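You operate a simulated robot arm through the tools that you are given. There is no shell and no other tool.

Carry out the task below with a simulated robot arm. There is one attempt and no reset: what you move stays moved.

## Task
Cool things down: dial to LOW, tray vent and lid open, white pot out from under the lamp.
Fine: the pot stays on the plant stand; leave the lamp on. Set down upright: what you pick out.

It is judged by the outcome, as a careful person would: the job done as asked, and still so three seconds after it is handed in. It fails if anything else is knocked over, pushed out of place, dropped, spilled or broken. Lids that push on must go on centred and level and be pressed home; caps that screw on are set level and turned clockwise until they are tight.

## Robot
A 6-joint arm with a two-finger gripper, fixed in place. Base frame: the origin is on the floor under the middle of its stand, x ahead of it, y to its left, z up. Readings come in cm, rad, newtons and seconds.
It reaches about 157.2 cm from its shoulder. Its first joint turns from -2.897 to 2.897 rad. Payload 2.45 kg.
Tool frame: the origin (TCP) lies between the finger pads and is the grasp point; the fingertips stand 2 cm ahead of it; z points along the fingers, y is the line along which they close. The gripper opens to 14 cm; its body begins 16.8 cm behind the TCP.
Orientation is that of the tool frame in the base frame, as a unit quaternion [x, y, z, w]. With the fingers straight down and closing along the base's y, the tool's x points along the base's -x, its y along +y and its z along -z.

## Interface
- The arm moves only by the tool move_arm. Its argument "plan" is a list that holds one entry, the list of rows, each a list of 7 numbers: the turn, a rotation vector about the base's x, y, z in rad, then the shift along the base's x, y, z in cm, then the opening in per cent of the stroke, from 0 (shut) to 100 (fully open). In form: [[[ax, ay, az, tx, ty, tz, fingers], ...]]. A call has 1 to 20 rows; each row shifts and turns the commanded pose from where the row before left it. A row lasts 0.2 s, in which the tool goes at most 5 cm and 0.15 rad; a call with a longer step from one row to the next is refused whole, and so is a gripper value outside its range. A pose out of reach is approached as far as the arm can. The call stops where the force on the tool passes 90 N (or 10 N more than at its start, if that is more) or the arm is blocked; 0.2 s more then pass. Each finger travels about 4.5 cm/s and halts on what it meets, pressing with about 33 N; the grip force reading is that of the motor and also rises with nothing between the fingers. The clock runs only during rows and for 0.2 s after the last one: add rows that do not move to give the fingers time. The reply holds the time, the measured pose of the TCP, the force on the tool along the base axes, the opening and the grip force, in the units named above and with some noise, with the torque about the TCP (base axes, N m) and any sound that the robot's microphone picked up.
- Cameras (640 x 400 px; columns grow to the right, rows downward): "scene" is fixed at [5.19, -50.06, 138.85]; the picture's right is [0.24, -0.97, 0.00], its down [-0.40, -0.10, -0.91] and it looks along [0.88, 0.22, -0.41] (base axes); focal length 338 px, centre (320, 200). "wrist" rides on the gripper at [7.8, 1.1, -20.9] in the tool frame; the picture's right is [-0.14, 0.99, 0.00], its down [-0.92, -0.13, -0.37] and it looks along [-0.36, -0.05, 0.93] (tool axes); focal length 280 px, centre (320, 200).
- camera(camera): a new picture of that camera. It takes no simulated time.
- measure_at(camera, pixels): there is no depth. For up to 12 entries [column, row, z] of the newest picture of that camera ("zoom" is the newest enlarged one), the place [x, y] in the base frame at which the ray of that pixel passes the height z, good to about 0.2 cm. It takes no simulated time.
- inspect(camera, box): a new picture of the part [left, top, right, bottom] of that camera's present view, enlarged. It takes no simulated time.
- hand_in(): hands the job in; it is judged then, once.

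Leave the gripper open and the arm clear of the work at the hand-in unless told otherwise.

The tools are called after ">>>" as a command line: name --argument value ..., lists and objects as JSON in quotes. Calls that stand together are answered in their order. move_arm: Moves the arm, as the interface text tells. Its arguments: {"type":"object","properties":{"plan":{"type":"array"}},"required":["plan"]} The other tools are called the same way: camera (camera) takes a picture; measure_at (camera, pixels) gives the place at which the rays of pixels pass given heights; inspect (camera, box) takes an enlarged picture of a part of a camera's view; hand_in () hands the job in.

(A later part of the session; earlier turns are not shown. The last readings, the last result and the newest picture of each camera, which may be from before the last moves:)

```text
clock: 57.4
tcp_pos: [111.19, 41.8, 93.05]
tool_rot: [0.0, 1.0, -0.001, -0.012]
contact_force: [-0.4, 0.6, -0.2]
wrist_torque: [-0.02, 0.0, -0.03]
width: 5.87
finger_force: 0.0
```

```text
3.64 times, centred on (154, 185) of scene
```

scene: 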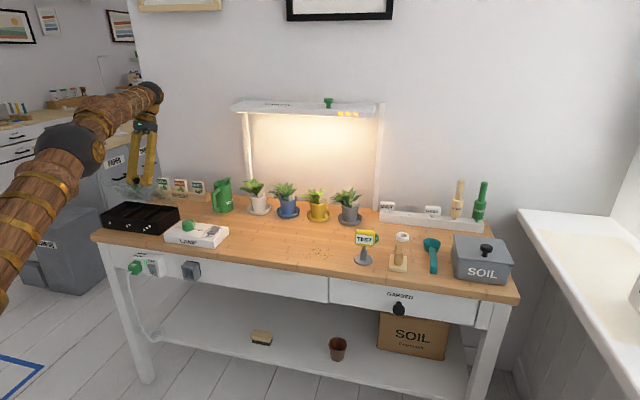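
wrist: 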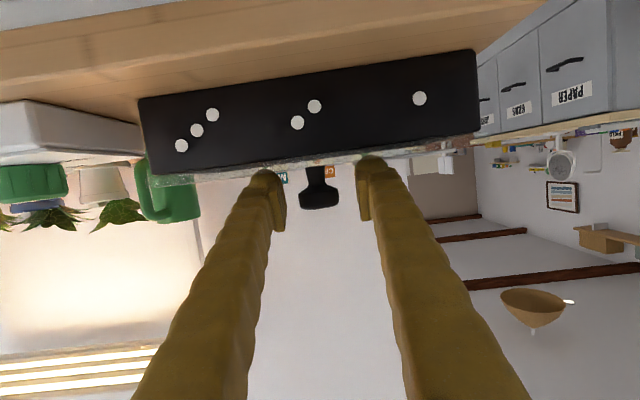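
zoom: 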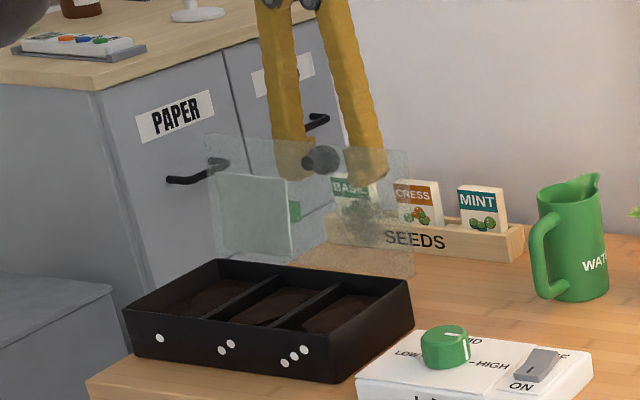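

The lid stays open by itself and the knob is free. I'll rise straight up clear of the lid, then move back.

>>> move_arm --plan '[[[0, 0, 0, 0, 0, 2, 42], [0, 0, 0, 0, 0, 3, 42], [0, 0, 0, 0, 0, 3, 42], [0, 0, 0, 0, 0, 4, 42], [0, 0, 0, 0, -2, 4, 42], [0, 0, 0, -3, -3, 1, 42], [0, 0, 0, -3.5, -3, 0, 42], [0, 0, 0, -3.5, -3, 0, 42], [0, 0, 0, -3.5, -3, 0, 42], [0, 0, 0, -3.5, -3, 0, 42], [0, 0, 0, -3.5, -3, 0, 42], [0, 0, 0, 0, 0, 0, 50]]]'

>>> camera --camera "scene"

>>> camera --camera "wrist"

```text
clock: 60.0
tcp_pos: [89.77, 21.37, 109.48]
tool_rot: [-0.001, 1.0, 0.001, -0.011]
contact_force: [0.9, 0.2, 0.8]
wrist_torque: [0.02, -0.01, 0.0]
width: 7.01
finger_force: 0.1
out of reach, approached as far as the arm can: row 5
```

```text
taken
```

scene: 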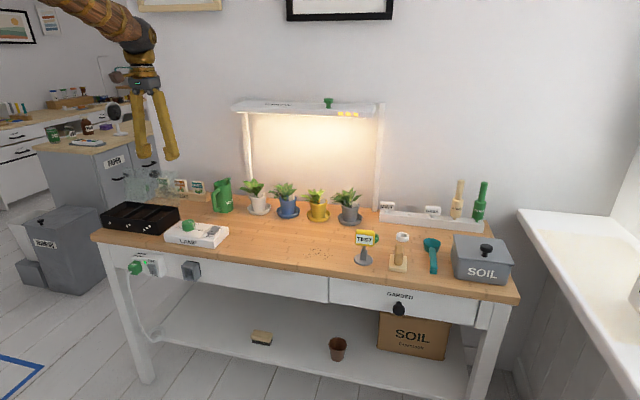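

```text
taken
```

wrist: 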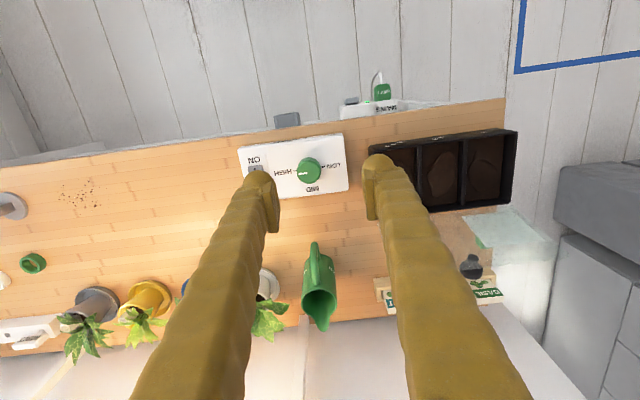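

The lid stands open and the vent slide is still at OPEN. Next is the dial. I'll enlarge it and measure its centre.

>>> inspect --camera "wrist" --box '[230, 125, 358, 205]'

>>> measure_at --camera "zoom" --pixels '[[395, 235, 83.8], [395, 235, 84.5], [308, 238, 81], [455, 222, 81], [415, 300, 81]]'

>>> inspect --camera "scene" --box '[160, 210, 240, 260]'

```text
5.00 times, centred on (294, 165) of wrist
```

zoom: 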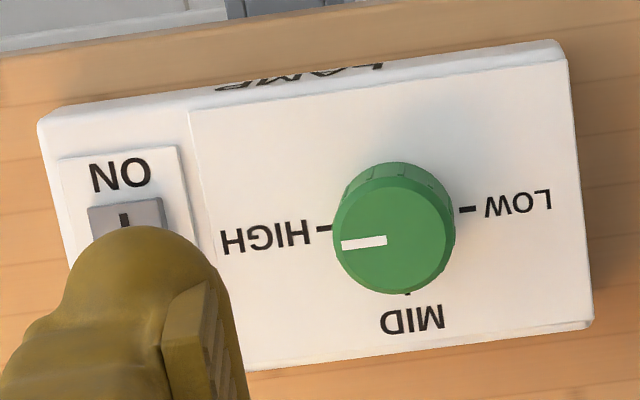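

```text
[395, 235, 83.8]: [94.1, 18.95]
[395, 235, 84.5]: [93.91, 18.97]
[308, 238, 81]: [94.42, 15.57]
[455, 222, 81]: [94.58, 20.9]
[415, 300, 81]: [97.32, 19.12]
```

```text
8.00 times, centred on (200, 235) of scene
```

zoom: 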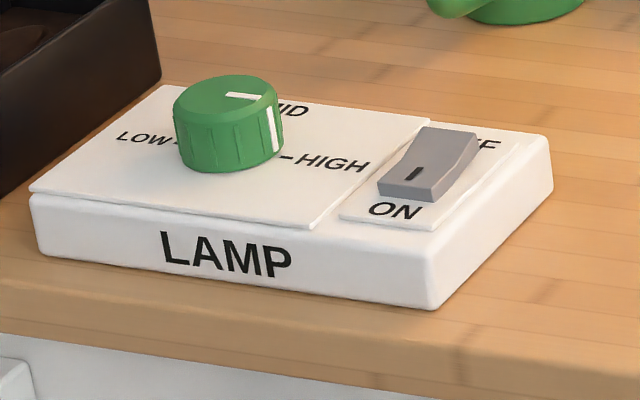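

I'll compare the HIGH tick in both cameras to get the plate height, and measure the pointer's direction.

>>> measure_at --camera "scene" --pixels '[[195.6, 229.6, 80], [195.6, 229.6, 81], [195.6, 229.6, 82], [189.0, 222.5, 84], [189.0, 222.5, 84.5], [213, 231.5, 83], [213, 227, 83], [217.5, 227.5, 83]]'

>>> inspect --camera "wrist" --box '[230, 125, 358, 205]'

>>> measure_at --camera "zoom" --pixels '[[322, 228, 80], [322, 228, 81], [322, 228, 82], [467, 209, 81], [343, 245, 84], [387, 240, 84], [407, 293, 81], [125, 215, 83], [335, 238, 83], [455, 232, 83]]'

```text
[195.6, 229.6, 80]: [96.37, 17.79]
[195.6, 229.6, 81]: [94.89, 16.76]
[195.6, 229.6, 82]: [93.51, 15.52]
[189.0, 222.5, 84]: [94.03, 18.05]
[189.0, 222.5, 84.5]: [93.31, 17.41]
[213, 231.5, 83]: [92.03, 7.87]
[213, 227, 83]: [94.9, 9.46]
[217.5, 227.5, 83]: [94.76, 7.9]
```

```text
5.00 times, centred on (294, 165) of wrist
```

zoom: 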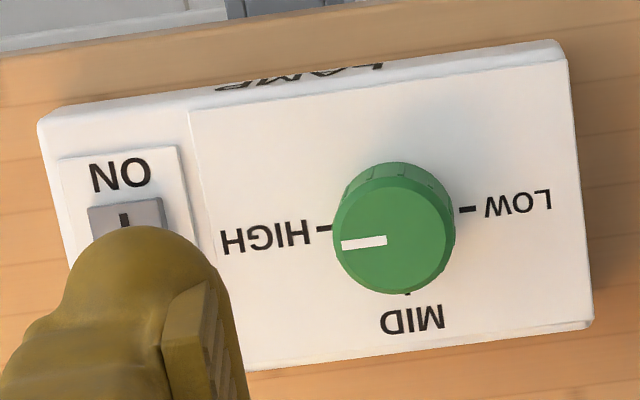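

```text
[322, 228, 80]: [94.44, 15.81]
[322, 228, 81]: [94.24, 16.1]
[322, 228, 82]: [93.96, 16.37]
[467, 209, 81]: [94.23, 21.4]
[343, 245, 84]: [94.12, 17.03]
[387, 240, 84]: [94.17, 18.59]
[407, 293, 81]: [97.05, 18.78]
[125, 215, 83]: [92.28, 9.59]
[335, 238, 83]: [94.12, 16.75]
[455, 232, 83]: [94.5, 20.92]
```

The knob is centred at about (94.2, 18.75), roughly 4.1 cm across, with the plate at z ≈ 81.4 and the top at z ≈ 84.2. Before turning the gripper here I want to know where the lamp hood is, so I'll measure its corners and posts.

>>> measure_at --camera "scene" --pixels '[[231, 110, 115], [231, 110, 120], [231, 110, 125], [242, 100, 120], [254, 187, 78], [381, 208, 78], [375, 116, 115], [375, 116, 120], [375, 116, 125]]'

>>> inspect --camera "wrist" --box '[0, 260, 420, 400]'

>>> inspect --camera "scene" --box '[220, 90, 400, 230]'

```text
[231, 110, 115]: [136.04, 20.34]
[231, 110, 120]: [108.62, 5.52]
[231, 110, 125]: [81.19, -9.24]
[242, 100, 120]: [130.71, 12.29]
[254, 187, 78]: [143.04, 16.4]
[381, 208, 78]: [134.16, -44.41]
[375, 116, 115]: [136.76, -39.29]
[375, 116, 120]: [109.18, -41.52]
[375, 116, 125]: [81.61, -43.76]
```

```text
1.52 times, centred on (210, 330) of wrist
```

zoom: 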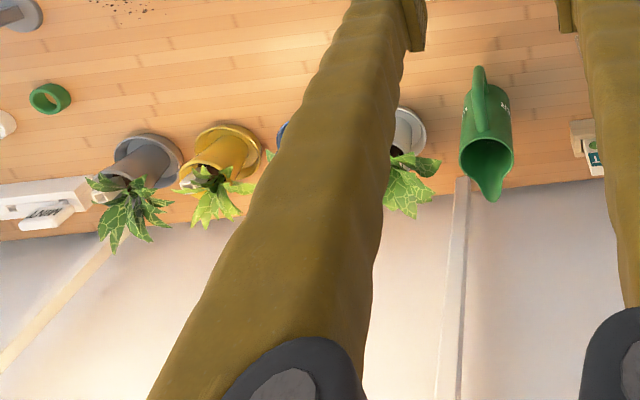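

```text
2.86 times, centred on (310, 160) of scene
```

zoom: 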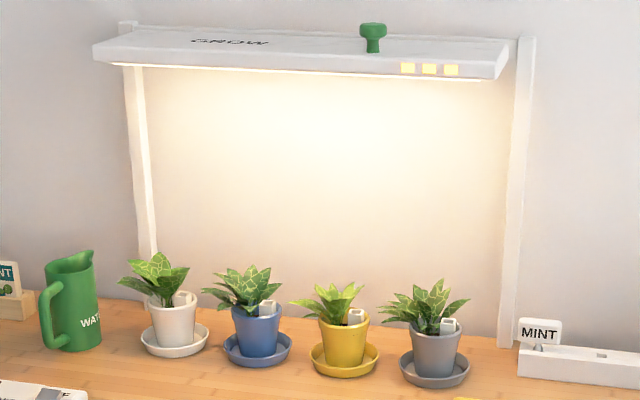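

The hood's front edge is at x ≈ 113, so it's clear of the dial but will block a top approach to the pot later. I'll move above the dial at z ≈ 100 and test turning the gripper −90° in the air, so the whole half turn can be made in one grip.

>>> move_arm --plan '[[[0, 0, -0.14, 2.2, -1.3, -2.4, 50], [0, 0, -0.14, 2.2, -1.3, -2.4, 50], [0, 0, -0.14, 0, 0, -2.4, 50], [0, 0, -0.14, 0, 0, -2.3, 50], [0, 0, -0.14, 0, 0, 0, 50], [0, 0, -0.14, 0, 0, 0, 50], [0, 0, -0.14, 0, 0, 0, 50], [0, 0, -0.14, 0, 0, 0, 50], [0, 0, -0.14, 0, 0, 0, 50], [0, 0, -0.14, 0, 0, 0, 50], [0, 0, -0.14, 0, 0, 0, 50], [0, 0, 0, 0, 0, 0, 50]]]'

>>> camera --camera "wrist"

>>> camera --camera "scene"

```text
clock: 62.6
tcp_pos: [93.97, 18.96, 100.24]
tool_rot: [0.696, 0.718, 0.007, -0.008]
contact_force: [0.4, 0.2, -0.1]
wrist_torque: [0.0, 0.01, -0.03]
width: 7.0
finger_force: 0.0
```

```text
taken
```

wrist: 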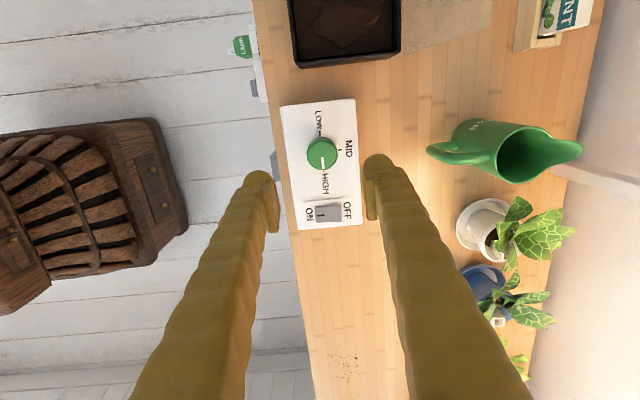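

```text
taken
```

scene: 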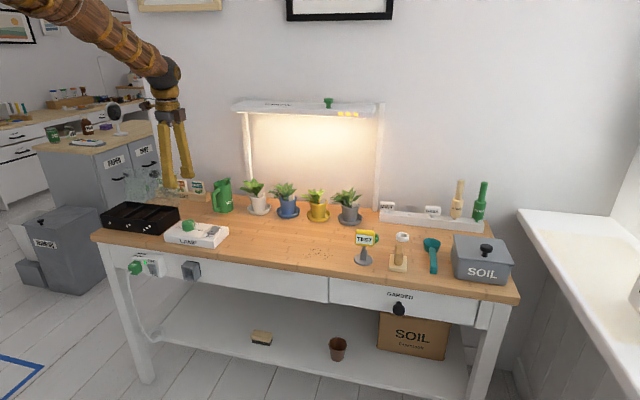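

The −90° turn worked cleanly. I'll re-measure the knob from this pose.

>>> inspect --camera "wrist" --box '[262, 90, 390, 240]'

>>> measure_at --camera "wrist" --pixels '[[322, 154, 84], [318, 134, 81.4], [325, 176, 81.4], [340, 150, 81.4], [330, 214, 83]]'

```text
2.67 times, centred on (326, 165) of wrist
```

zoom: 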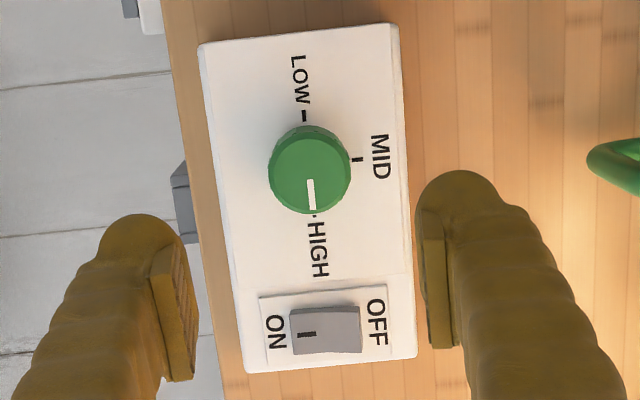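

```text
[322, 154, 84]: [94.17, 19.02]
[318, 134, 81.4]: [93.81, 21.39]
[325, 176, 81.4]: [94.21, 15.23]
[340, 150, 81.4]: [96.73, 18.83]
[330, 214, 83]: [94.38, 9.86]
```

The knob centre is at (94.17, 18.9). I'll level the tool and descend over the knob, stopping with the tips about half a centimetre above the plate.

>>> move_arm --plan '[[[0, -0.022, 0, 0.2, -0.1, -3.5, 48], [0, 0, 0, 0, 0, -3.5, 48], [0, 0, 0, 0, 0, -3.5, 48], [0, 0, 0, 0, 0, -3, 48], [0, 0, 0, 0, 0, -1.5, 48], [0, 0, 0, 0, 0, -0.8, 48], [0, 0, 0, 0, 0, 0, 48]]]'

>>> camera --camera "wrist"

>>> inspect --camera "scene" --box '[150, 190, 246, 260]'

```text
clock: 64.2
tcp_pos: [94.02, 18.86, 84.46]
tool_rot: [0.695, 0.719, 0.016, 0.0]
contact_force: [-0.1, 0.2, 0.6]
wrist_torque: [0.01, -0.01, 0.02]
width: 6.73
finger_force: 0.0
```

```text
taken
```

wrist: 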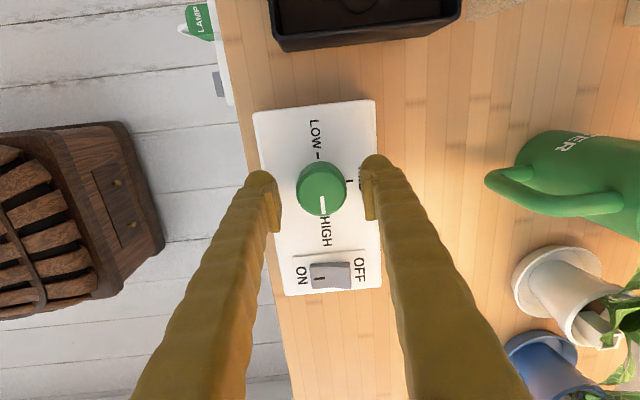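

```text
5.71 times, centred on (198, 225) of scene
```

zoom: 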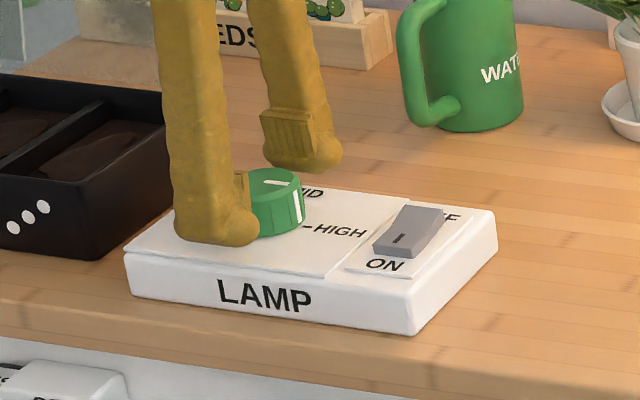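

The knob is between the fingers. I'll measure its centre once more for fine alignment.

>>> measure_at --camera "wrist" --pixels '[[321, 186, 84.2], [297, 187, 83], [346, 185, 83], [322, 163, 84], [321, 214, 84]]'

>>> inspect --camera "wrist" --box '[256, 140, 384, 220]'

```text
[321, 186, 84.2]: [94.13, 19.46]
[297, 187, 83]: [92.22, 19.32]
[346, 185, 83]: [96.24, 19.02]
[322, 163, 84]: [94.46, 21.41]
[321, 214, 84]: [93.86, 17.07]
```

```text
5.00 times, centred on (320, 180) of wrist
```

zoom: 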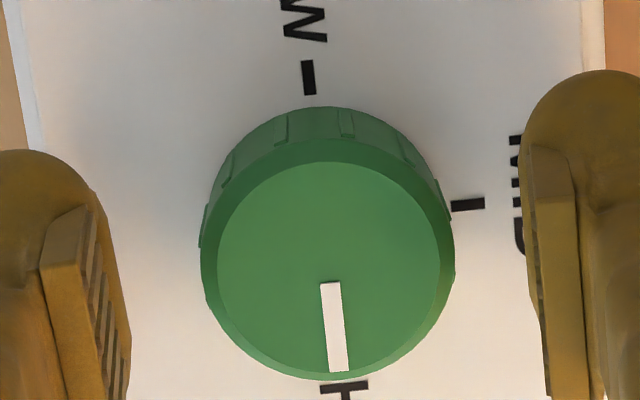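

The knob top is centred at about pixel (322, 193), almost exactly at the grip point. I'll lower 0.5 cm, level the tool and close.

>>> move_arm --plan '[[[-0.023, 0.022, 0, 0.1, 0.05, -0.5, 48], [0, 0, 0, 0, 0, 0, 38], [0, 0, 0, 0, 0, 0, 28], [0, 0, 0, 0, 0, 0, 20], [0, 0, 0, 0, 0, 0, 20], [0, 0, 0, 0, 0, 0, 20]]]'

>>> inspect --camera "wrist" --box '[256, 140, 384, 220]'

```text
clock: 65.6
tcp_pos: [94.29, 18.9, 83.97]
tool_rot: [0.695, 0.719, 0.0, 0.0]
contact_force: [3.3, -0.4, 3.7]
wrist_torque: [-0.03, -0.04, 0.02]
width: 4.04
finger_force: 44.8
```

```text
5.00 times, centred on (320, 180) of wrist
```

zoom: 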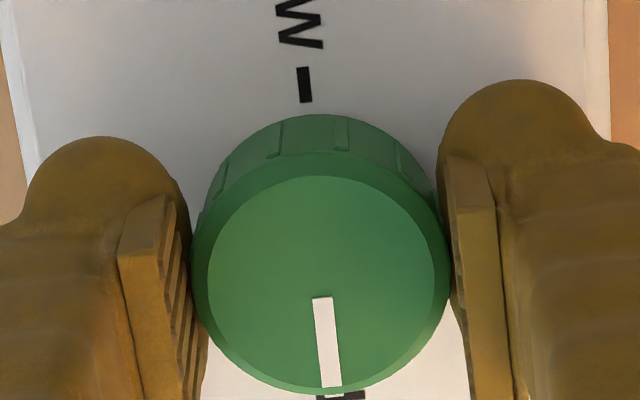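

The knob is gripped squarely at 4.04 cm. I'll turn counter-clockwise in small steps, about 30° first.

>>> move_arm --plan '[[[0, 0, 0.1, 0, 0, 0, 20], [0, 0, 0.14, 0, 0, 0, 20], [0, 0, 0.14, 0, 0, 0, 20], [0, 0, 0.14, 0, 0, 0, 20], [0, 0, 0, 0, 0, 0, 20]]]'

>>> inspect --camera "wrist" --box '[224, 120, 416, 240]'

>>> inspect --camera "scene" --box '[150, 190, 246, 260]'

```text
clock: 66.8
tcp_pos: [94.22, 18.92, 83.97]
tool_rot: [0.487, 0.873, -0.001, 0.0]
contact_force: [-33.2, 9.4, 15.4]
wrist_torque: [0.15, 0.48, -0.01]
width: 4.09
finger_force: 45.5
```

```text
3.33 times, centred on (320, 180) of wrist
```

zoom: 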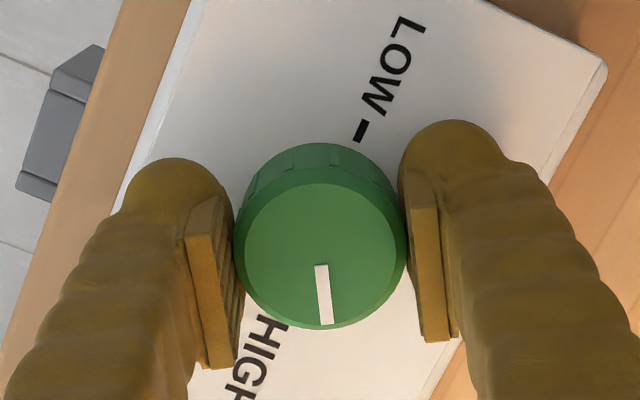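

```text
5.71 times, centred on (198, 225) of scene
```

zoom: 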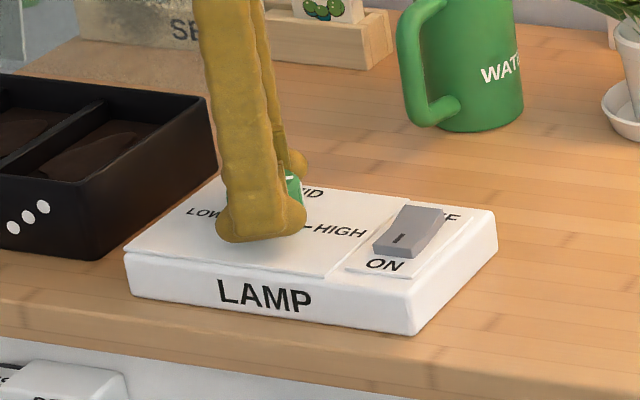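

The dial turns with the gripper. I'll relieve the side load with a −0.2 cm x shift and continue to 90°.

>>> move_arm --plan '[[[0, 0, 0.05, -0.1, 0.05, 0, 20], [0, 0, 0.14, -0.1, 0, 0, 20], [0, 0, 0.14, 0, 0, 0, 20], [0, 0, 0.14, 0, 0, 0, 20], [0, 0, 0, 0, 0, 0, 20]]]'

>>> inspect --camera "wrist" --box '[224, 120, 416, 240]'

```text
clock: 68.0
tcp_pos: [94.28, 18.88, 84.01]
tool_rot: [0.27, 0.963, 0.0, 0.001]
contact_force: [-11.4, -6.9, 9.9]
wrist_torque: [-0.11, 0.05, 0.01]
width: 4.08
finger_force: 45.0
```

```text
3.33 times, centred on (320, 180) of wrist
```

zoom: 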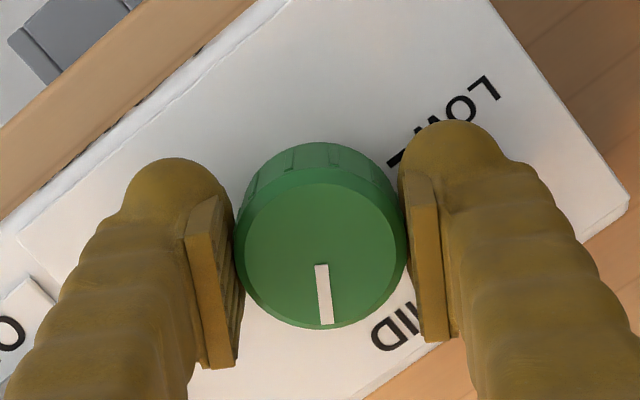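

Moving well, about 57° turned. Continuing.

>>> move_arm --plan '[[[0, 0, 0.14, 0, 0, 0, 20], [0, 0, 0.14, 0, 0, 0, 20], [0, 0, 0.14, 0, 0, 0, 20], [0, 0, 0.14, 0, 0, 0, 20], [0, 0, 0, 0, 0, 0, 20]]]'

>>> inspect --camera "wrist" --box '[224, 120, 416, 240]'

```text
clock: 69.2
tcp_pos: [94.15, 18.82, 83.84]
tool_rot: [-0.007, 1.0, -0.001, 0.0]
contact_force: [-6.7, -21.4, 6.5]
wrist_torque: [-0.23, 0.13, 0.02]
width: 4.06
finger_force: 44.6
```

```text
3.33 times, centred on (320, 180) of wrist
```

zoom: 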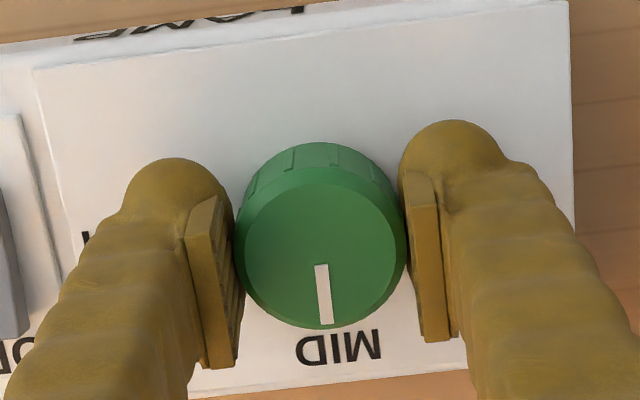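

The dial is at MID. I'll keep turning toward LOW in short calls, watching for joint limits.

>>> move_arm --plan '[[[0, 0, 0.14, 0, -0.05, 0, 20], [0, 0, 0.14, 0, -0.05, 0, 20], [0, 0, 0.14, 0, 0, 0, 20], [0, 0, 0, 0, 0, 0, 20]]]'

>>> inspect --camera "wrist" --box '[224, 120, 416, 240]'

```text
clock: 70.2
tcp_pos: [94.18, 18.76, 83.94]
tool_rot: [-0.214, 0.977, 0.0, 0.001]
contact_force: [27.3, -0.4, -7.5]
wrist_torque: [0.17, -0.52, -0.01]
width: 4.04
finger_force: 44.5
```

```text
3.33 times, centred on (320, 180) of wrist
```

zoom: 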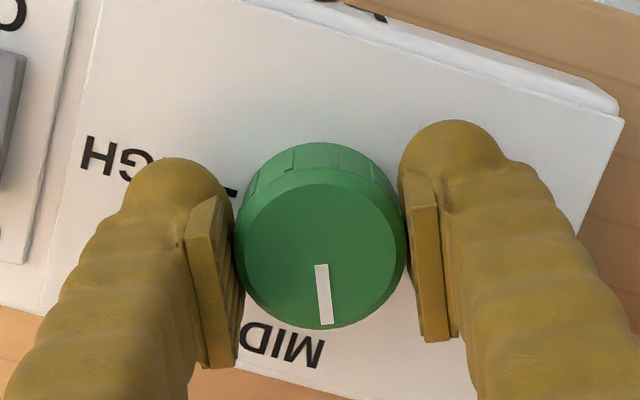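

About 24° past MID and no limit reported. I'll shift +0.15 in x to ease the load and continue.

>>> move_arm --plan '[[[0, 0, 0.14, 0.08, 0, 0, 20], [0, 0, 0.14, 0.07, 0, 0, 20], [0, 0, 0.14, 0, 0, 0, 20], [0, 0, 0.14, 0, 0, 0, 20], [0, 0, 0, 0, 0, 0, 20]]]'

>>> inspect --camera "wrist" --box '[224, 120, 416, 240]'

```text
clock: 71.4
tcp_pos: [94.11, 18.8, 83.96]
tool_rot: [-0.477, 0.879, -0.001, 0.0]
contact_force: [10.3, -36.3, 14.2]
wrist_torque: [-0.6, -0.08, 0.0]
width: 4.06
finger_force: 44.9
```

```text
3.33 times, centred on (320, 180) of wrist
```

zoom: 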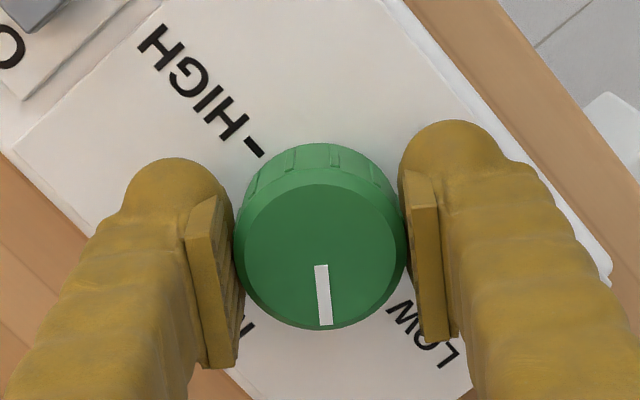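

The tool is at +57°, with about 35° left. I'll ease y by −0.15 and turn most of the remainder.

>>> move_arm --plan '[[[0, 0, 0.12, 0, -0.1, 0, 20], [0, 0, 0.12, 0, -0.08, 0, 20], [0, 0, 0.12, 0, 0, 0, 20], [0, 0, 0.12, 0, 0, 0, 20], [0, 0, 0, 0, 0, 0, 20]]]'

>>> inspect --camera "wrist" --box '[224, 120, 416, 240]'

>>> inspect --camera "scene" --box '[220, 80, 400, 192]'

```text
clock: 72.6
tcp_pos: [94.27, 18.77, 83.91]
tool_rot: [-0.672, 0.741, 0.001, 0.0]
contact_force: [-11.5, 7.4, 12.6]
wrist_torque: [0.25, 0.16, 0.01]
width: 4.09
finger_force: 45.0
```

```text
3.33 times, centred on (320, 180) of wrist
```

zoom: 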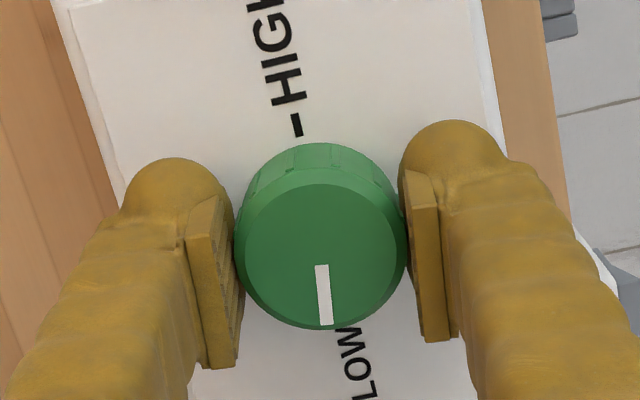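

```text
3.56 times, centred on (310, 136) of scene
```

zoom: 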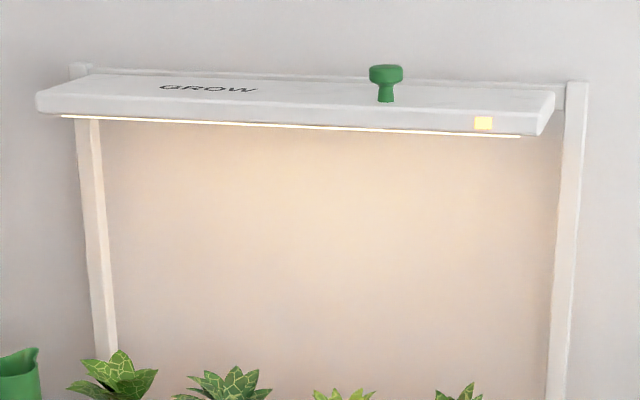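

The lamp has dimmed and only one indicator is lit. The pointer is about 8° short of the LOW tick, so I'll turn the last bit gently.

>>> move_arm --plan '[[[0, 0, 0.07, 0, 0, 0, 20], [0, 0, 0.06, 0, 0, 0, 20], [0, 0, 0, 0, 0, 0, 20]]]'

>>> inspect --camera "wrist" --box '[224, 120, 416, 240]'

```text
clock: 73.4
tcp_pos: [94.41, 18.76, 83.94]
tool_rot: [0.718, -0.696, -0.001, -0.001]
contact_force: [-18.7, 27.0, 18.3]
wrist_torque: [0.37, 0.33, 0.05]
width: 4.05
finger_force: 45.5
```

```text
3.33 times, centred on (320, 180) of wrist
```

zoom: 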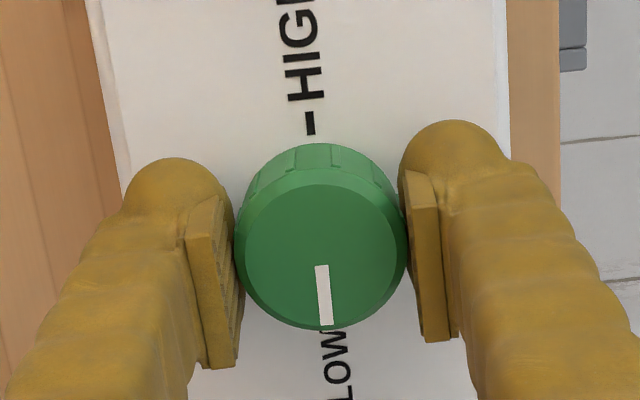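

The pointer is now at the LOW side, in line with the ticks. I'll release and rise to check.

>>> move_arm --plan '[[[0, 0, 0, 0, 0, 0, 32], [0, 0, 0, 0, 0, 0, 42], [0, 0, 0, 0, 0, 0, 48], [0, 0, 0, 0, 0, 2, 48], [0, 0, 0, 0, 0, 4, 48], [0, 0, 0, 0, 0, 4, 48], [0, 0, 0, 0, 0, 4, 48], [0, 0, 0, 0, 0, 0, 48]]]'

>>> camera --camera "wrist"

>>> inspect --camera "wrist" --box '[250, 110, 390, 230]'

>>> inspect --camera "scene" --box '[160, 205, 240, 260]'

```text
clock: 75.2
tcp_pos: [93.88, 18.45, 97.7]
tool_rot: [0.718, -0.696, 0.0, 0.0]
contact_force: [0.6, -0.1, -0.3]
wrist_torque: [0.02, -0.04, 0.02]
width: 6.69
finger_force: 0.1
```

```text
taken
```

wrist: 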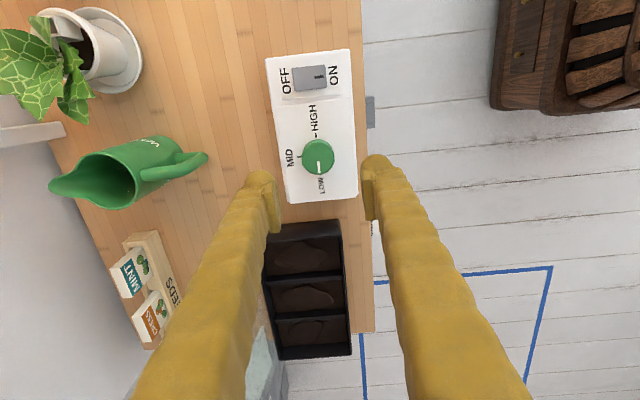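

```text
3.33 times, centred on (320, 170) of wrist
```

zoom: 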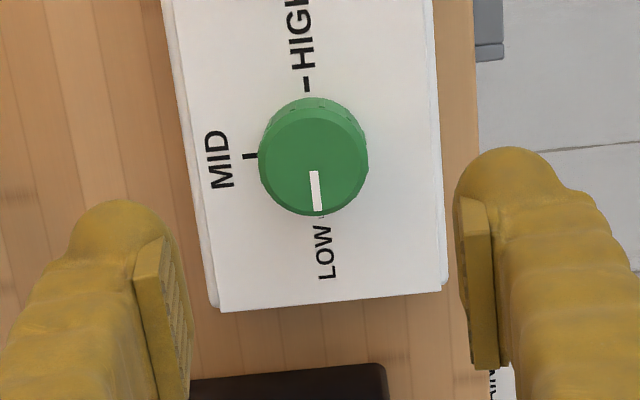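

```text
7.27 times, centred on (200, 232) of scene
```

zoom: 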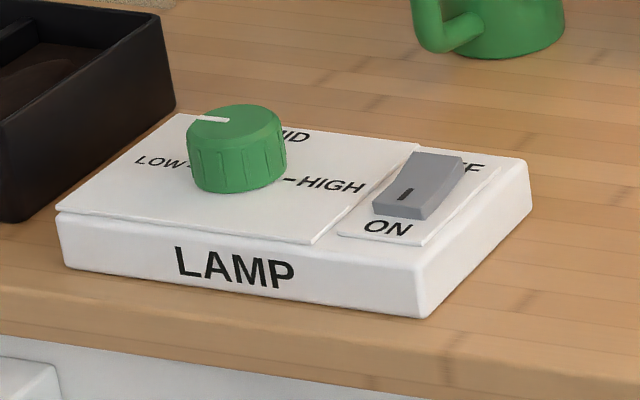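

The dial is at LOW with its mark on the tick, the lamp switch is still ON and the box hasn't moved. Now the white pot. I'll measure it and its neighbours and look closely for how it stands on its saucer.

>>> inspect --camera "scene" --box '[205, 165, 305, 228]'

>>> measure_at --camera "zoom" --pixels '[[345, 275, 79], [265, 275, 79.5], [418, 260, 79.5], [278, 196, 86], [397, 190, 86], [455, 300, 79.5], [608, 285, 79.5], [335, 200, 86], [180, 285, 78.3], [120, 285, 78.3], [60, 262, 80]]'

>>> inspect --camera "wrist" --box '[0, 0, 220, 210]'

```text
6.35 times, centred on (255, 196) of scene
```

zoom: 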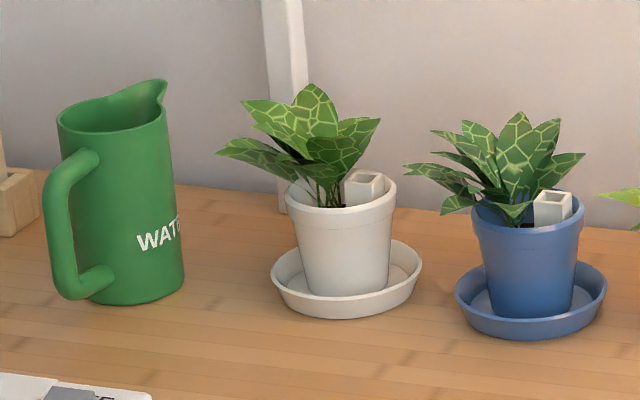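

```text
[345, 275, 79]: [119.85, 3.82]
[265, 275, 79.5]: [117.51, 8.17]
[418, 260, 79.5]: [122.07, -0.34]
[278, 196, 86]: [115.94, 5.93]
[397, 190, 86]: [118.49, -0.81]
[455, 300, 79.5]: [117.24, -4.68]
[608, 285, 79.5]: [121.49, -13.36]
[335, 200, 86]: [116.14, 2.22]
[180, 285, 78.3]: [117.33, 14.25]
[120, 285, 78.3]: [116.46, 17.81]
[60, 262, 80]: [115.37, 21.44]
```

```text
1.90 times, centred on (110, 105) of wrist
```

zoom: 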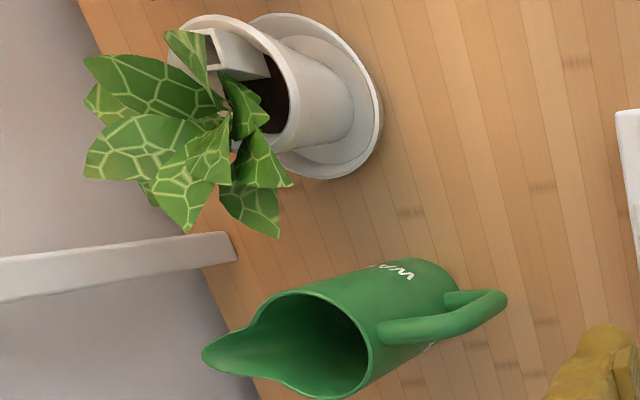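

The white pot stands at about (119.7, 3.7) with its rim at z ≈ 86.5 and saucer about 9.7 cm wide. The jug is about 7 cm to its left and the blue pot about 6 cm to its right. The hood blocks a top grip, so I'll reach in from the front with the fingers nearly level and the wrist camera on top. That needs the tool turned another 90° about z. I'll move back into free space first and turn there.

>>> move_arm --plan '[[[0, 0, 0, -2.5, -1, 3, 48], [0, 0, 0, -3, -2.5, 2.5, 48], [0, 0, 0.14, -3, -3, 2, 48], [0, 0, 0.14, -3, -3, 2, 48], [0, 0, 0.14, -2, -3, 0.5, 48], [0, 0, 0.14, -1, -2, 0, 48], [0, 0, 0.14, 0, 0, 0, 48], [0, 0, 0.14, 0, 0, 0, 48], [0, 0, 0.14, 0, 0, 0, 48], [0, 0, 0.14, 0, 0, 0, 48], [0, 0, 0.14, 0, 0, 0, 48], [0, 0, 0.14, 0, 0, 0, 48], [0, 0, 0.14, 0, 0, 0, 48], [0, 0, 0, 0, 0, 0, 48]]]'

>>> camera --camera "scene"

>>> camera --camera "wrist"

```text
clock: 78.2
tcp_pos: [79.54, 4.05, 107.9]
tool_rot: [0.999, -0.036, -0.001, 0.003]
contact_force: [0.1, -0.4, 0.1]
wrist_torque: [-0.03, 0.01, 0.0]
width: 6.7
finger_force: 0.0
out of reach, approached as far as the arm can: row 13
```

```text
taken
```

scene: 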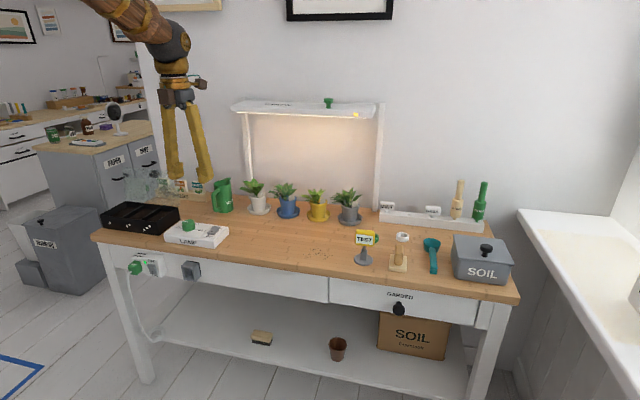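

```text
taken
```

wrist: 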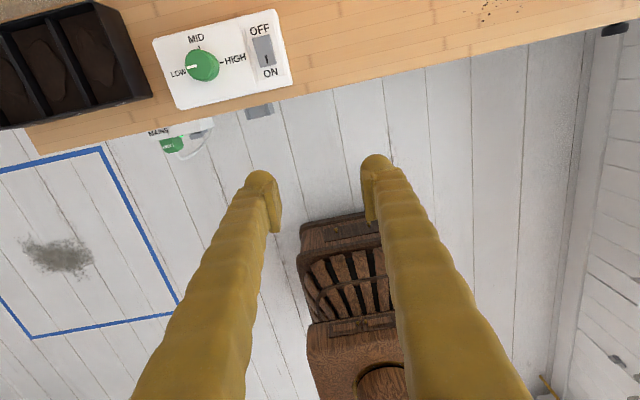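

Near +176° the wrist reaches its joint limit, so I'll drop the camera-on-top idea. With the original yaw and the fingers pitched about 55° forward, the camera and gripper body stay above the bench and clear of the hood. I'll turn the tool back in free space.

>>> move_arm --plan '[[[0, 0, -0.14, 0, 0, 0, 60], [0, 0, -0.14, 0, 0, 0, 60], [0, 0, -0.14, 0, 0, 0, 60], [0, 0, -0.14, 0, 0, 0, 60], [0, 0, -0.14, 0, 0, 0, 60], [0, 0, -0.14, 0, 0, 0, 60], [0, 0, -0.14, 0, 0, 0, 60], [0, 0, -0.14, 0, 0, 0, 60], [0, 0, -0.14, 0, 0, 0, 60], [0, 0, -0.14, 0, 0, 0, 60], [0, 0, -0.14, 0, 0, 0, 60], [0, 0, -0.14, 0, 0, 0, 60], [0, 0, -0.14, 0, 0, 0, 60], [0, 0, -0.14, 0, 0, 0, 60], [0, 0, -0.14, 0, 0, 0, 60], [0, 0, -0.14, 0, 0, 0, 60], [0, 0, -0.14, 0, 0, 0, 60], [0, 0, -0.14, 0, 0, 0, 60], [0, 0, -0.14, 0, 0, 0, 60], [0, 0, -0.14, 0, 0, 0, 60]]]'

>>> move_arm --plan '[[[0, 0, -0.13, 0, 0, 0, 65], [0, 0, -0.13, 0, 0, 0, 65], [0, 0, 0, 0, 0, 0, 65]]]'

```text
clock: 82.4
tcp_pos: [79.71, 4.15, 107.97]
tool_rot: [-0.132, 0.991, 0.002, 0.0]
contact_force: [0.4, 0.4, 0.5]
wrist_torque: [-0.04, 0.02, 0.02]
width: 8.38
finger_force: 0.1
```

```text
clock: 83.2
tcp_pos: [79.71, 4.07, 107.89]
tool_rot: [-0.003, 1.0, 0.002, 0.0]
contact_force: [0.5, -0.8, 0.0]
wrist_torque: [0.03, -0.03, 0.0]
width: 9.11
finger_force: 0.0
```

Yaw is restored. I'll pitch the fingers 55° forward in place, then move in to in front of the pot and look.

>>> move_arm --plan '[[[0, -0.137, 0, 0, 0, 0, 65], [0, -0.137, 0, 0, 0, 0, 65], [0, -0.137, 0, 0, 0, 0, 65], [0, -0.137, 0, 0, 0, 0, 65], [0, -0.137, 0, 0, 0, 0, 65], [0, -0.137, 0, 0, 0, 0, 65], [0, -0.137, 0, 0, 0, 0, 65], [0, 0, 0, 3.3, -0.1, -2, 65], [0, 0, 0, 3.4, -0.1, -2, 65], [0, 0, 0, 3.4, -0.1, -2, 65], [0, 0, 0, 3.4, 0, -2, 65], [0, 0, 0, 3.4, 0, -2, 65], [0, 0, 0, 0, 0, 0, 65]]]'

>>> camera --camera "wrist"

>>> camera --camera "scene"

```text
clock: 86.0
tcp_pos: [97.08, 3.34, 97.97]
tool_rot: [-0.004, 0.887, 0.001, 0.461]
contact_force: [-0.1, -0.7, -0.7]
wrist_torque: [0.0, 0.0, -0.01]
width: 9.12
finger_force: 0.0
out of reach, approached as far as the arm can: row 6, 7
```

```text
taken
```

wrist: 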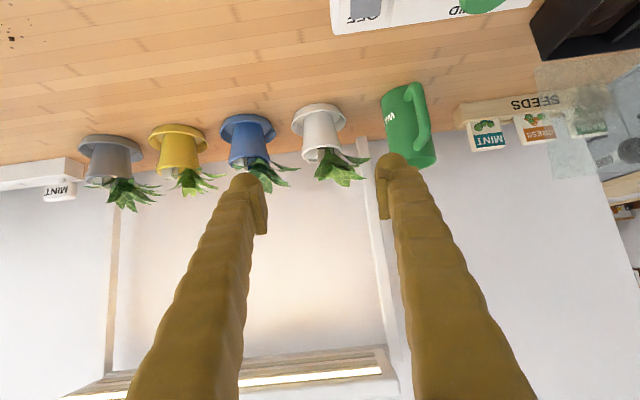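

```text
taken
```

scene: 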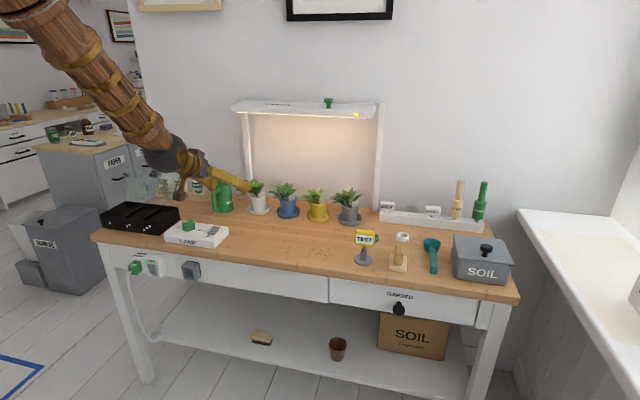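

The pitched pose was reached (55°). The white pot shows upside down at about (322, 130), between the fingers. I'll zoom in and measure it.

>>> inspect --camera "wrist" --box '[220, 80, 440, 220]'

>>> measure_at --camera "zoom" --pixels '[[215, 115, 79.5], [370, 115, 79.5], [240, 195, 86], [352, 190, 86], [295, 80, 79.5], [248, 130, 82], [340, 125, 82], [470, 130, 82], [160, 150, 82]]'

```text
2.86 times, centred on (330, 150) of wrist
```

zoom: 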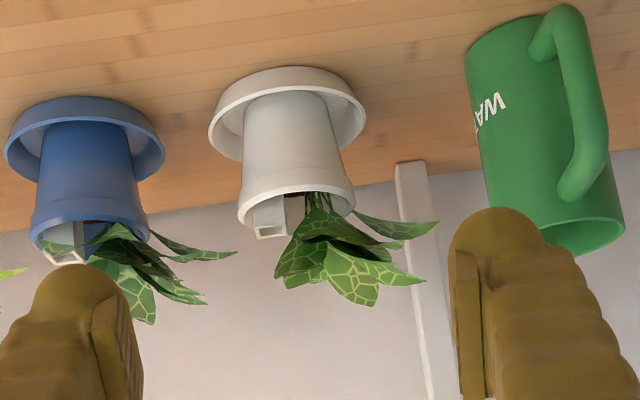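

```text
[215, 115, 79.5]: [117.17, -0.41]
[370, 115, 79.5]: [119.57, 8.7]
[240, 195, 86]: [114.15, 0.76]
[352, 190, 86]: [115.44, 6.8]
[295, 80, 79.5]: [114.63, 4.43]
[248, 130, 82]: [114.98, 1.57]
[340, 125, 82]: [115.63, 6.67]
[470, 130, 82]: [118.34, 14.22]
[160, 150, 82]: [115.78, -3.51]
```

The pot body is about 6 cm across, with a collar of about 6.8 cm whose top is at z ≈ 84.3. It is centred at (119.3, 4.1). My tool already lies on the approach line, so I'll go in along the finger direction partway and look again.

>>> move_arm --plan '[[[0, 0, 0, 3.28, 0.2, -2.3, 63], [0, 0, 0, 3.28, 0.2, -2.3, 63], [0, 0, 0, 3.28, 0.2, -2.3, 63], [0, 0, 0, 3.28, 0.2, -2.3, 63], [0, 0, 0, 1.6, 0, -1.15, 63], [0, 0, 0, 0, 0, 0, 63]]]'

>>> camera --camera "wrist"

>>> inspect --camera "scene" --box '[190, 160, 310, 235]'

```text
clock: 87.4
tcp_pos: [111.6, 4.39, 87.76]
tool_rot: [-0.004, 0.888, 0.0, 0.46]
contact_force: [-0.5, 0.2, -0.1]
wrist_torque: [0.02, 0.0, 0.04]
width: 8.84
finger_force: 0.1
```

```text
taken
```

wrist: 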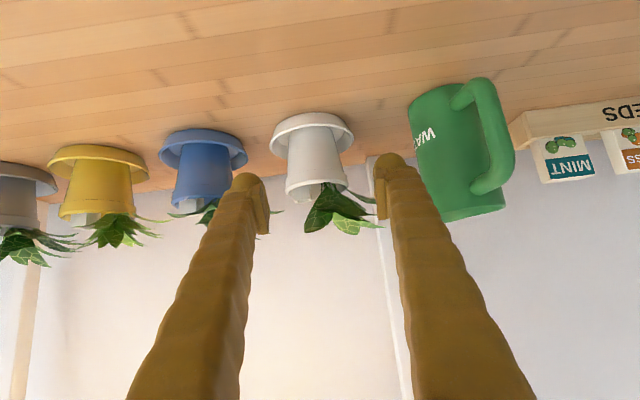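

```text
5.33 times, centred on (250, 198) of scene
```

zoom: 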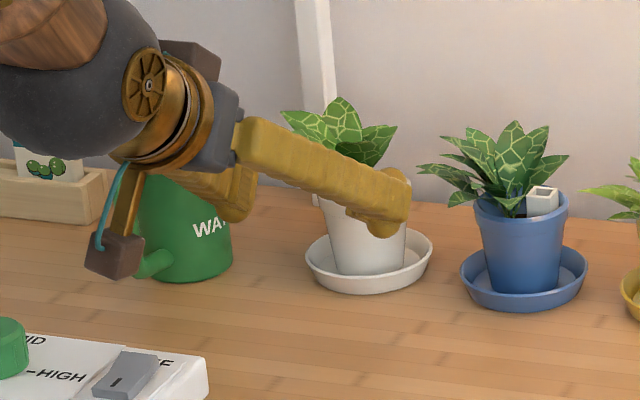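

The pot is well between the fingers. I'll refine its centre from this closer view, along with jug clearance on the left finger.

>>> inspect --camera "wrist" --box '[230, 90, 430, 230]'

>>> measure_at --camera "zoom" --pixels '[[125, 110, 79.5], [352, 115, 79.5], [235, 65, 79.5], [163, 270, 84], [338, 270, 84], [180, 180, 81], [318, 175, 81], [520, 160, 80]]'

```text
2.86 times, centred on (330, 160) of wrist
```

zoom: 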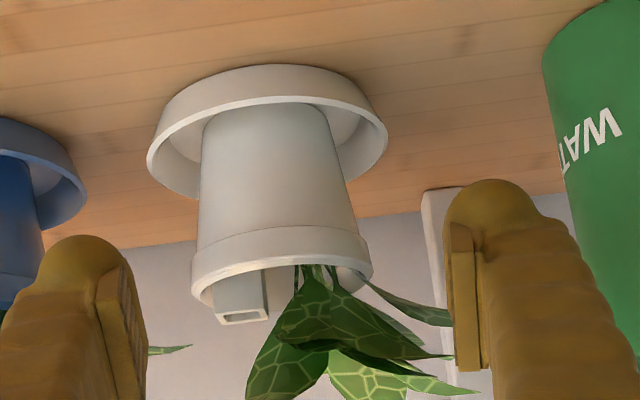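

```text
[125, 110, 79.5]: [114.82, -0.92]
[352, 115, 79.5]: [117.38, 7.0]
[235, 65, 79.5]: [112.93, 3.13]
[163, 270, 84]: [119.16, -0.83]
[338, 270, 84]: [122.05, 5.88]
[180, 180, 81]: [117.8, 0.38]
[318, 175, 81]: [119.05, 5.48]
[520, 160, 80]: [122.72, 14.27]
```

Let me pick the limb pixels more exactly.

>>> measure_at --camera "zoom" --pixels '[[147, 162, 79.7], [388, 140, 79.7], [262, 68, 79.7], [200, 180, 81], [350, 180, 81], [192, 285, 84], [373, 265, 84], [192, 285, 85], [373, 265, 85], [270, 135, 79]]'

```text
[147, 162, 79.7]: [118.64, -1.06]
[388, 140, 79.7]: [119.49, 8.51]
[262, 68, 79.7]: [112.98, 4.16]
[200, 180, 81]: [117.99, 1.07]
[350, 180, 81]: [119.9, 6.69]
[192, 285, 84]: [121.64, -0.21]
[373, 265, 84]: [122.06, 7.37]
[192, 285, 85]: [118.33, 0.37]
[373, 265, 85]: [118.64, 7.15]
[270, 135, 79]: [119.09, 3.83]
```

The pot centre is about (119.0, 3.85). I'll continue along the approach line to the grasp point in small steps.

>>> move_arm --plan '[[[0, 0, 0, 1.5, -0.12, -1.05, 63], [0, 0, 0, 1.5, -0.12, -1.05, 63], [0, 0, 0, 1.5, -0.1, -1.05, 63], [0, 0, 0, 1.5, -0.1, -1.05, 63], [0, 0, 0, 1.3, -0.1, -0.9, 63], [0, 0, 0, 0, 0, 0, 63]]]'

>>> camera --camera "wrist"

>>> inspect --camera "scene" --box '[190, 160, 310, 235]'

```text
clock: 88.8
tcp_pos: [118.72, 3.8, 82.59]
tool_rot: [-0.004, 0.887, 0.0, 0.461]
contact_force: [-0.1, 0.6, -0.9]
wrist_torque: [0.0, 0.03, -0.03]
width: 8.81
finger_force: 0.1
```

```text
taken
```

wrist: 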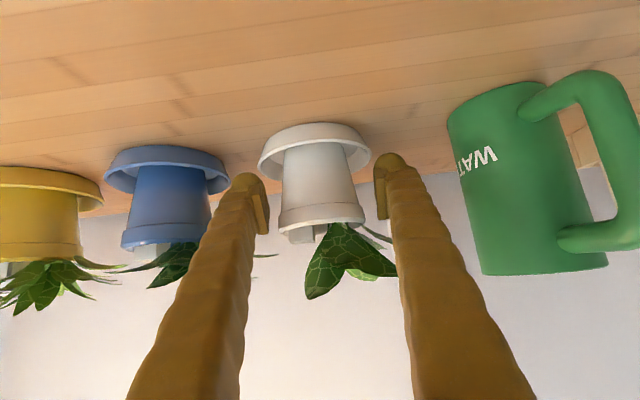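

```text
5.33 times, centred on (250, 198) of scene
```

zoom: 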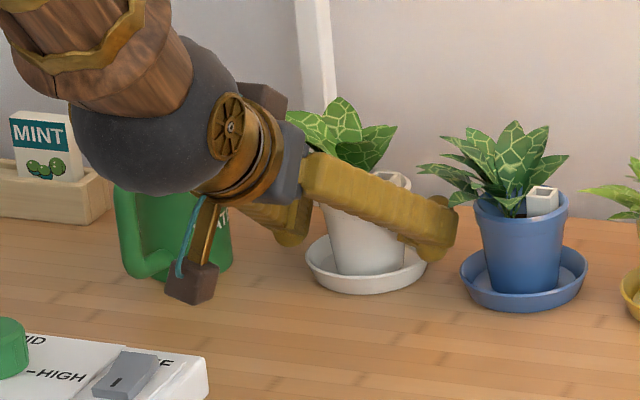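

The grasp point is at the pot's mid-body with no contact yet. I'll close gently onto the pot.

>>> move_arm --plan '[[[0, 0, 0, 0, 0, 0, 56], [0, 0, 0, 0, 0, 0, 50], [0, 0, 0, 0, 0, 0, 45], [0, 0, 0, 0, 0, 0, 40], [0, 0, 0, 0, 0, 0, 38], [0, 0, 0, 0, 0, 0, 38]]]'

>>> camera --camera "wrist"

>>> inspect --camera "scene" --box '[190, 160, 310, 235]'

```text
clock: 90.2
tcp_pos: [118.66, 3.81, 82.64]
tool_rot: [-0.004, 0.887, 0.0, 0.461]
contact_force: [0.0, -0.6, 0.6]
wrist_torque: [-0.03, -0.04, -0.02]
width: 6.08
finger_force: 33.1
```

```text
taken
```

wrist: 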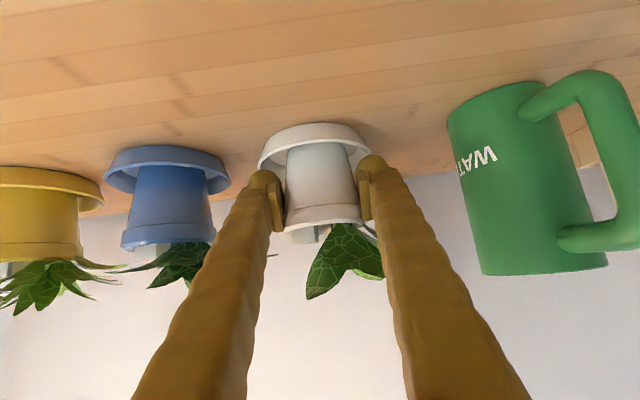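

```text
5.33 times, centred on (250, 198) of scene
```

zoom: 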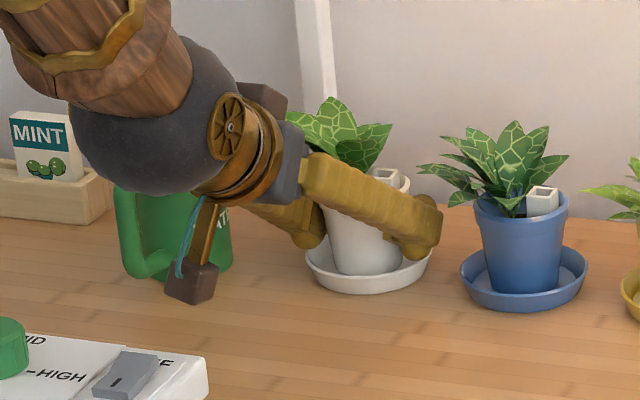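

The pot is gripped at 6.08 cm. I'll lift 1 cm straight up and see whether the saucer comes with it.

>>> move_arm --plan '[[[0, 0, 0, 0, 0, 0.3, 36], [0, 0, 0, 0, 0, 0.4, 36], [0, 0, 0, 0, 0, 0.5, 36], [0, 0, 0, 0, 0, 0, 36]]]'

>>> inspect --camera "wrist" --box '[230, 90, 430, 230]'

>>> inspect --camera "scene" --box '[190, 160, 310, 235]'

```text
clock: 91.2
tcp_pos: [118.84, 3.76, 83.66]
tool_rot: [-0.004, 0.887, 0.0, 0.461]
contact_force: [1.4, 1.4, -1.8]
wrist_torque: [0.02, 0.02, -0.02]
width: 6.05
finger_force: 33.2
```

```text
2.86 times, centred on (330, 160) of wrist
```

zoom: 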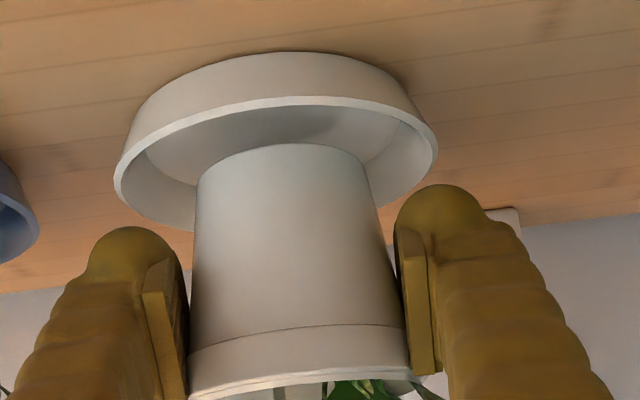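

```text
5.33 times, centred on (250, 198) of scene
```

zoom: 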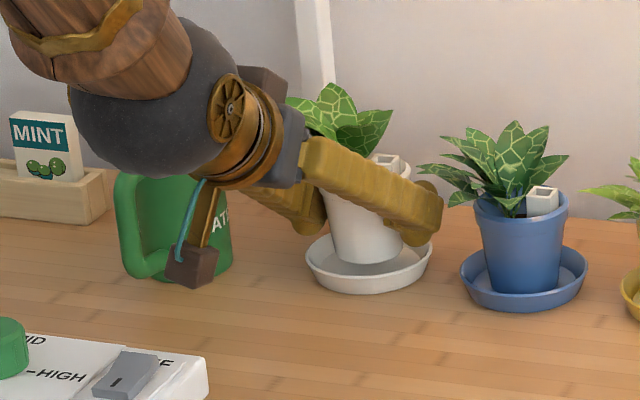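

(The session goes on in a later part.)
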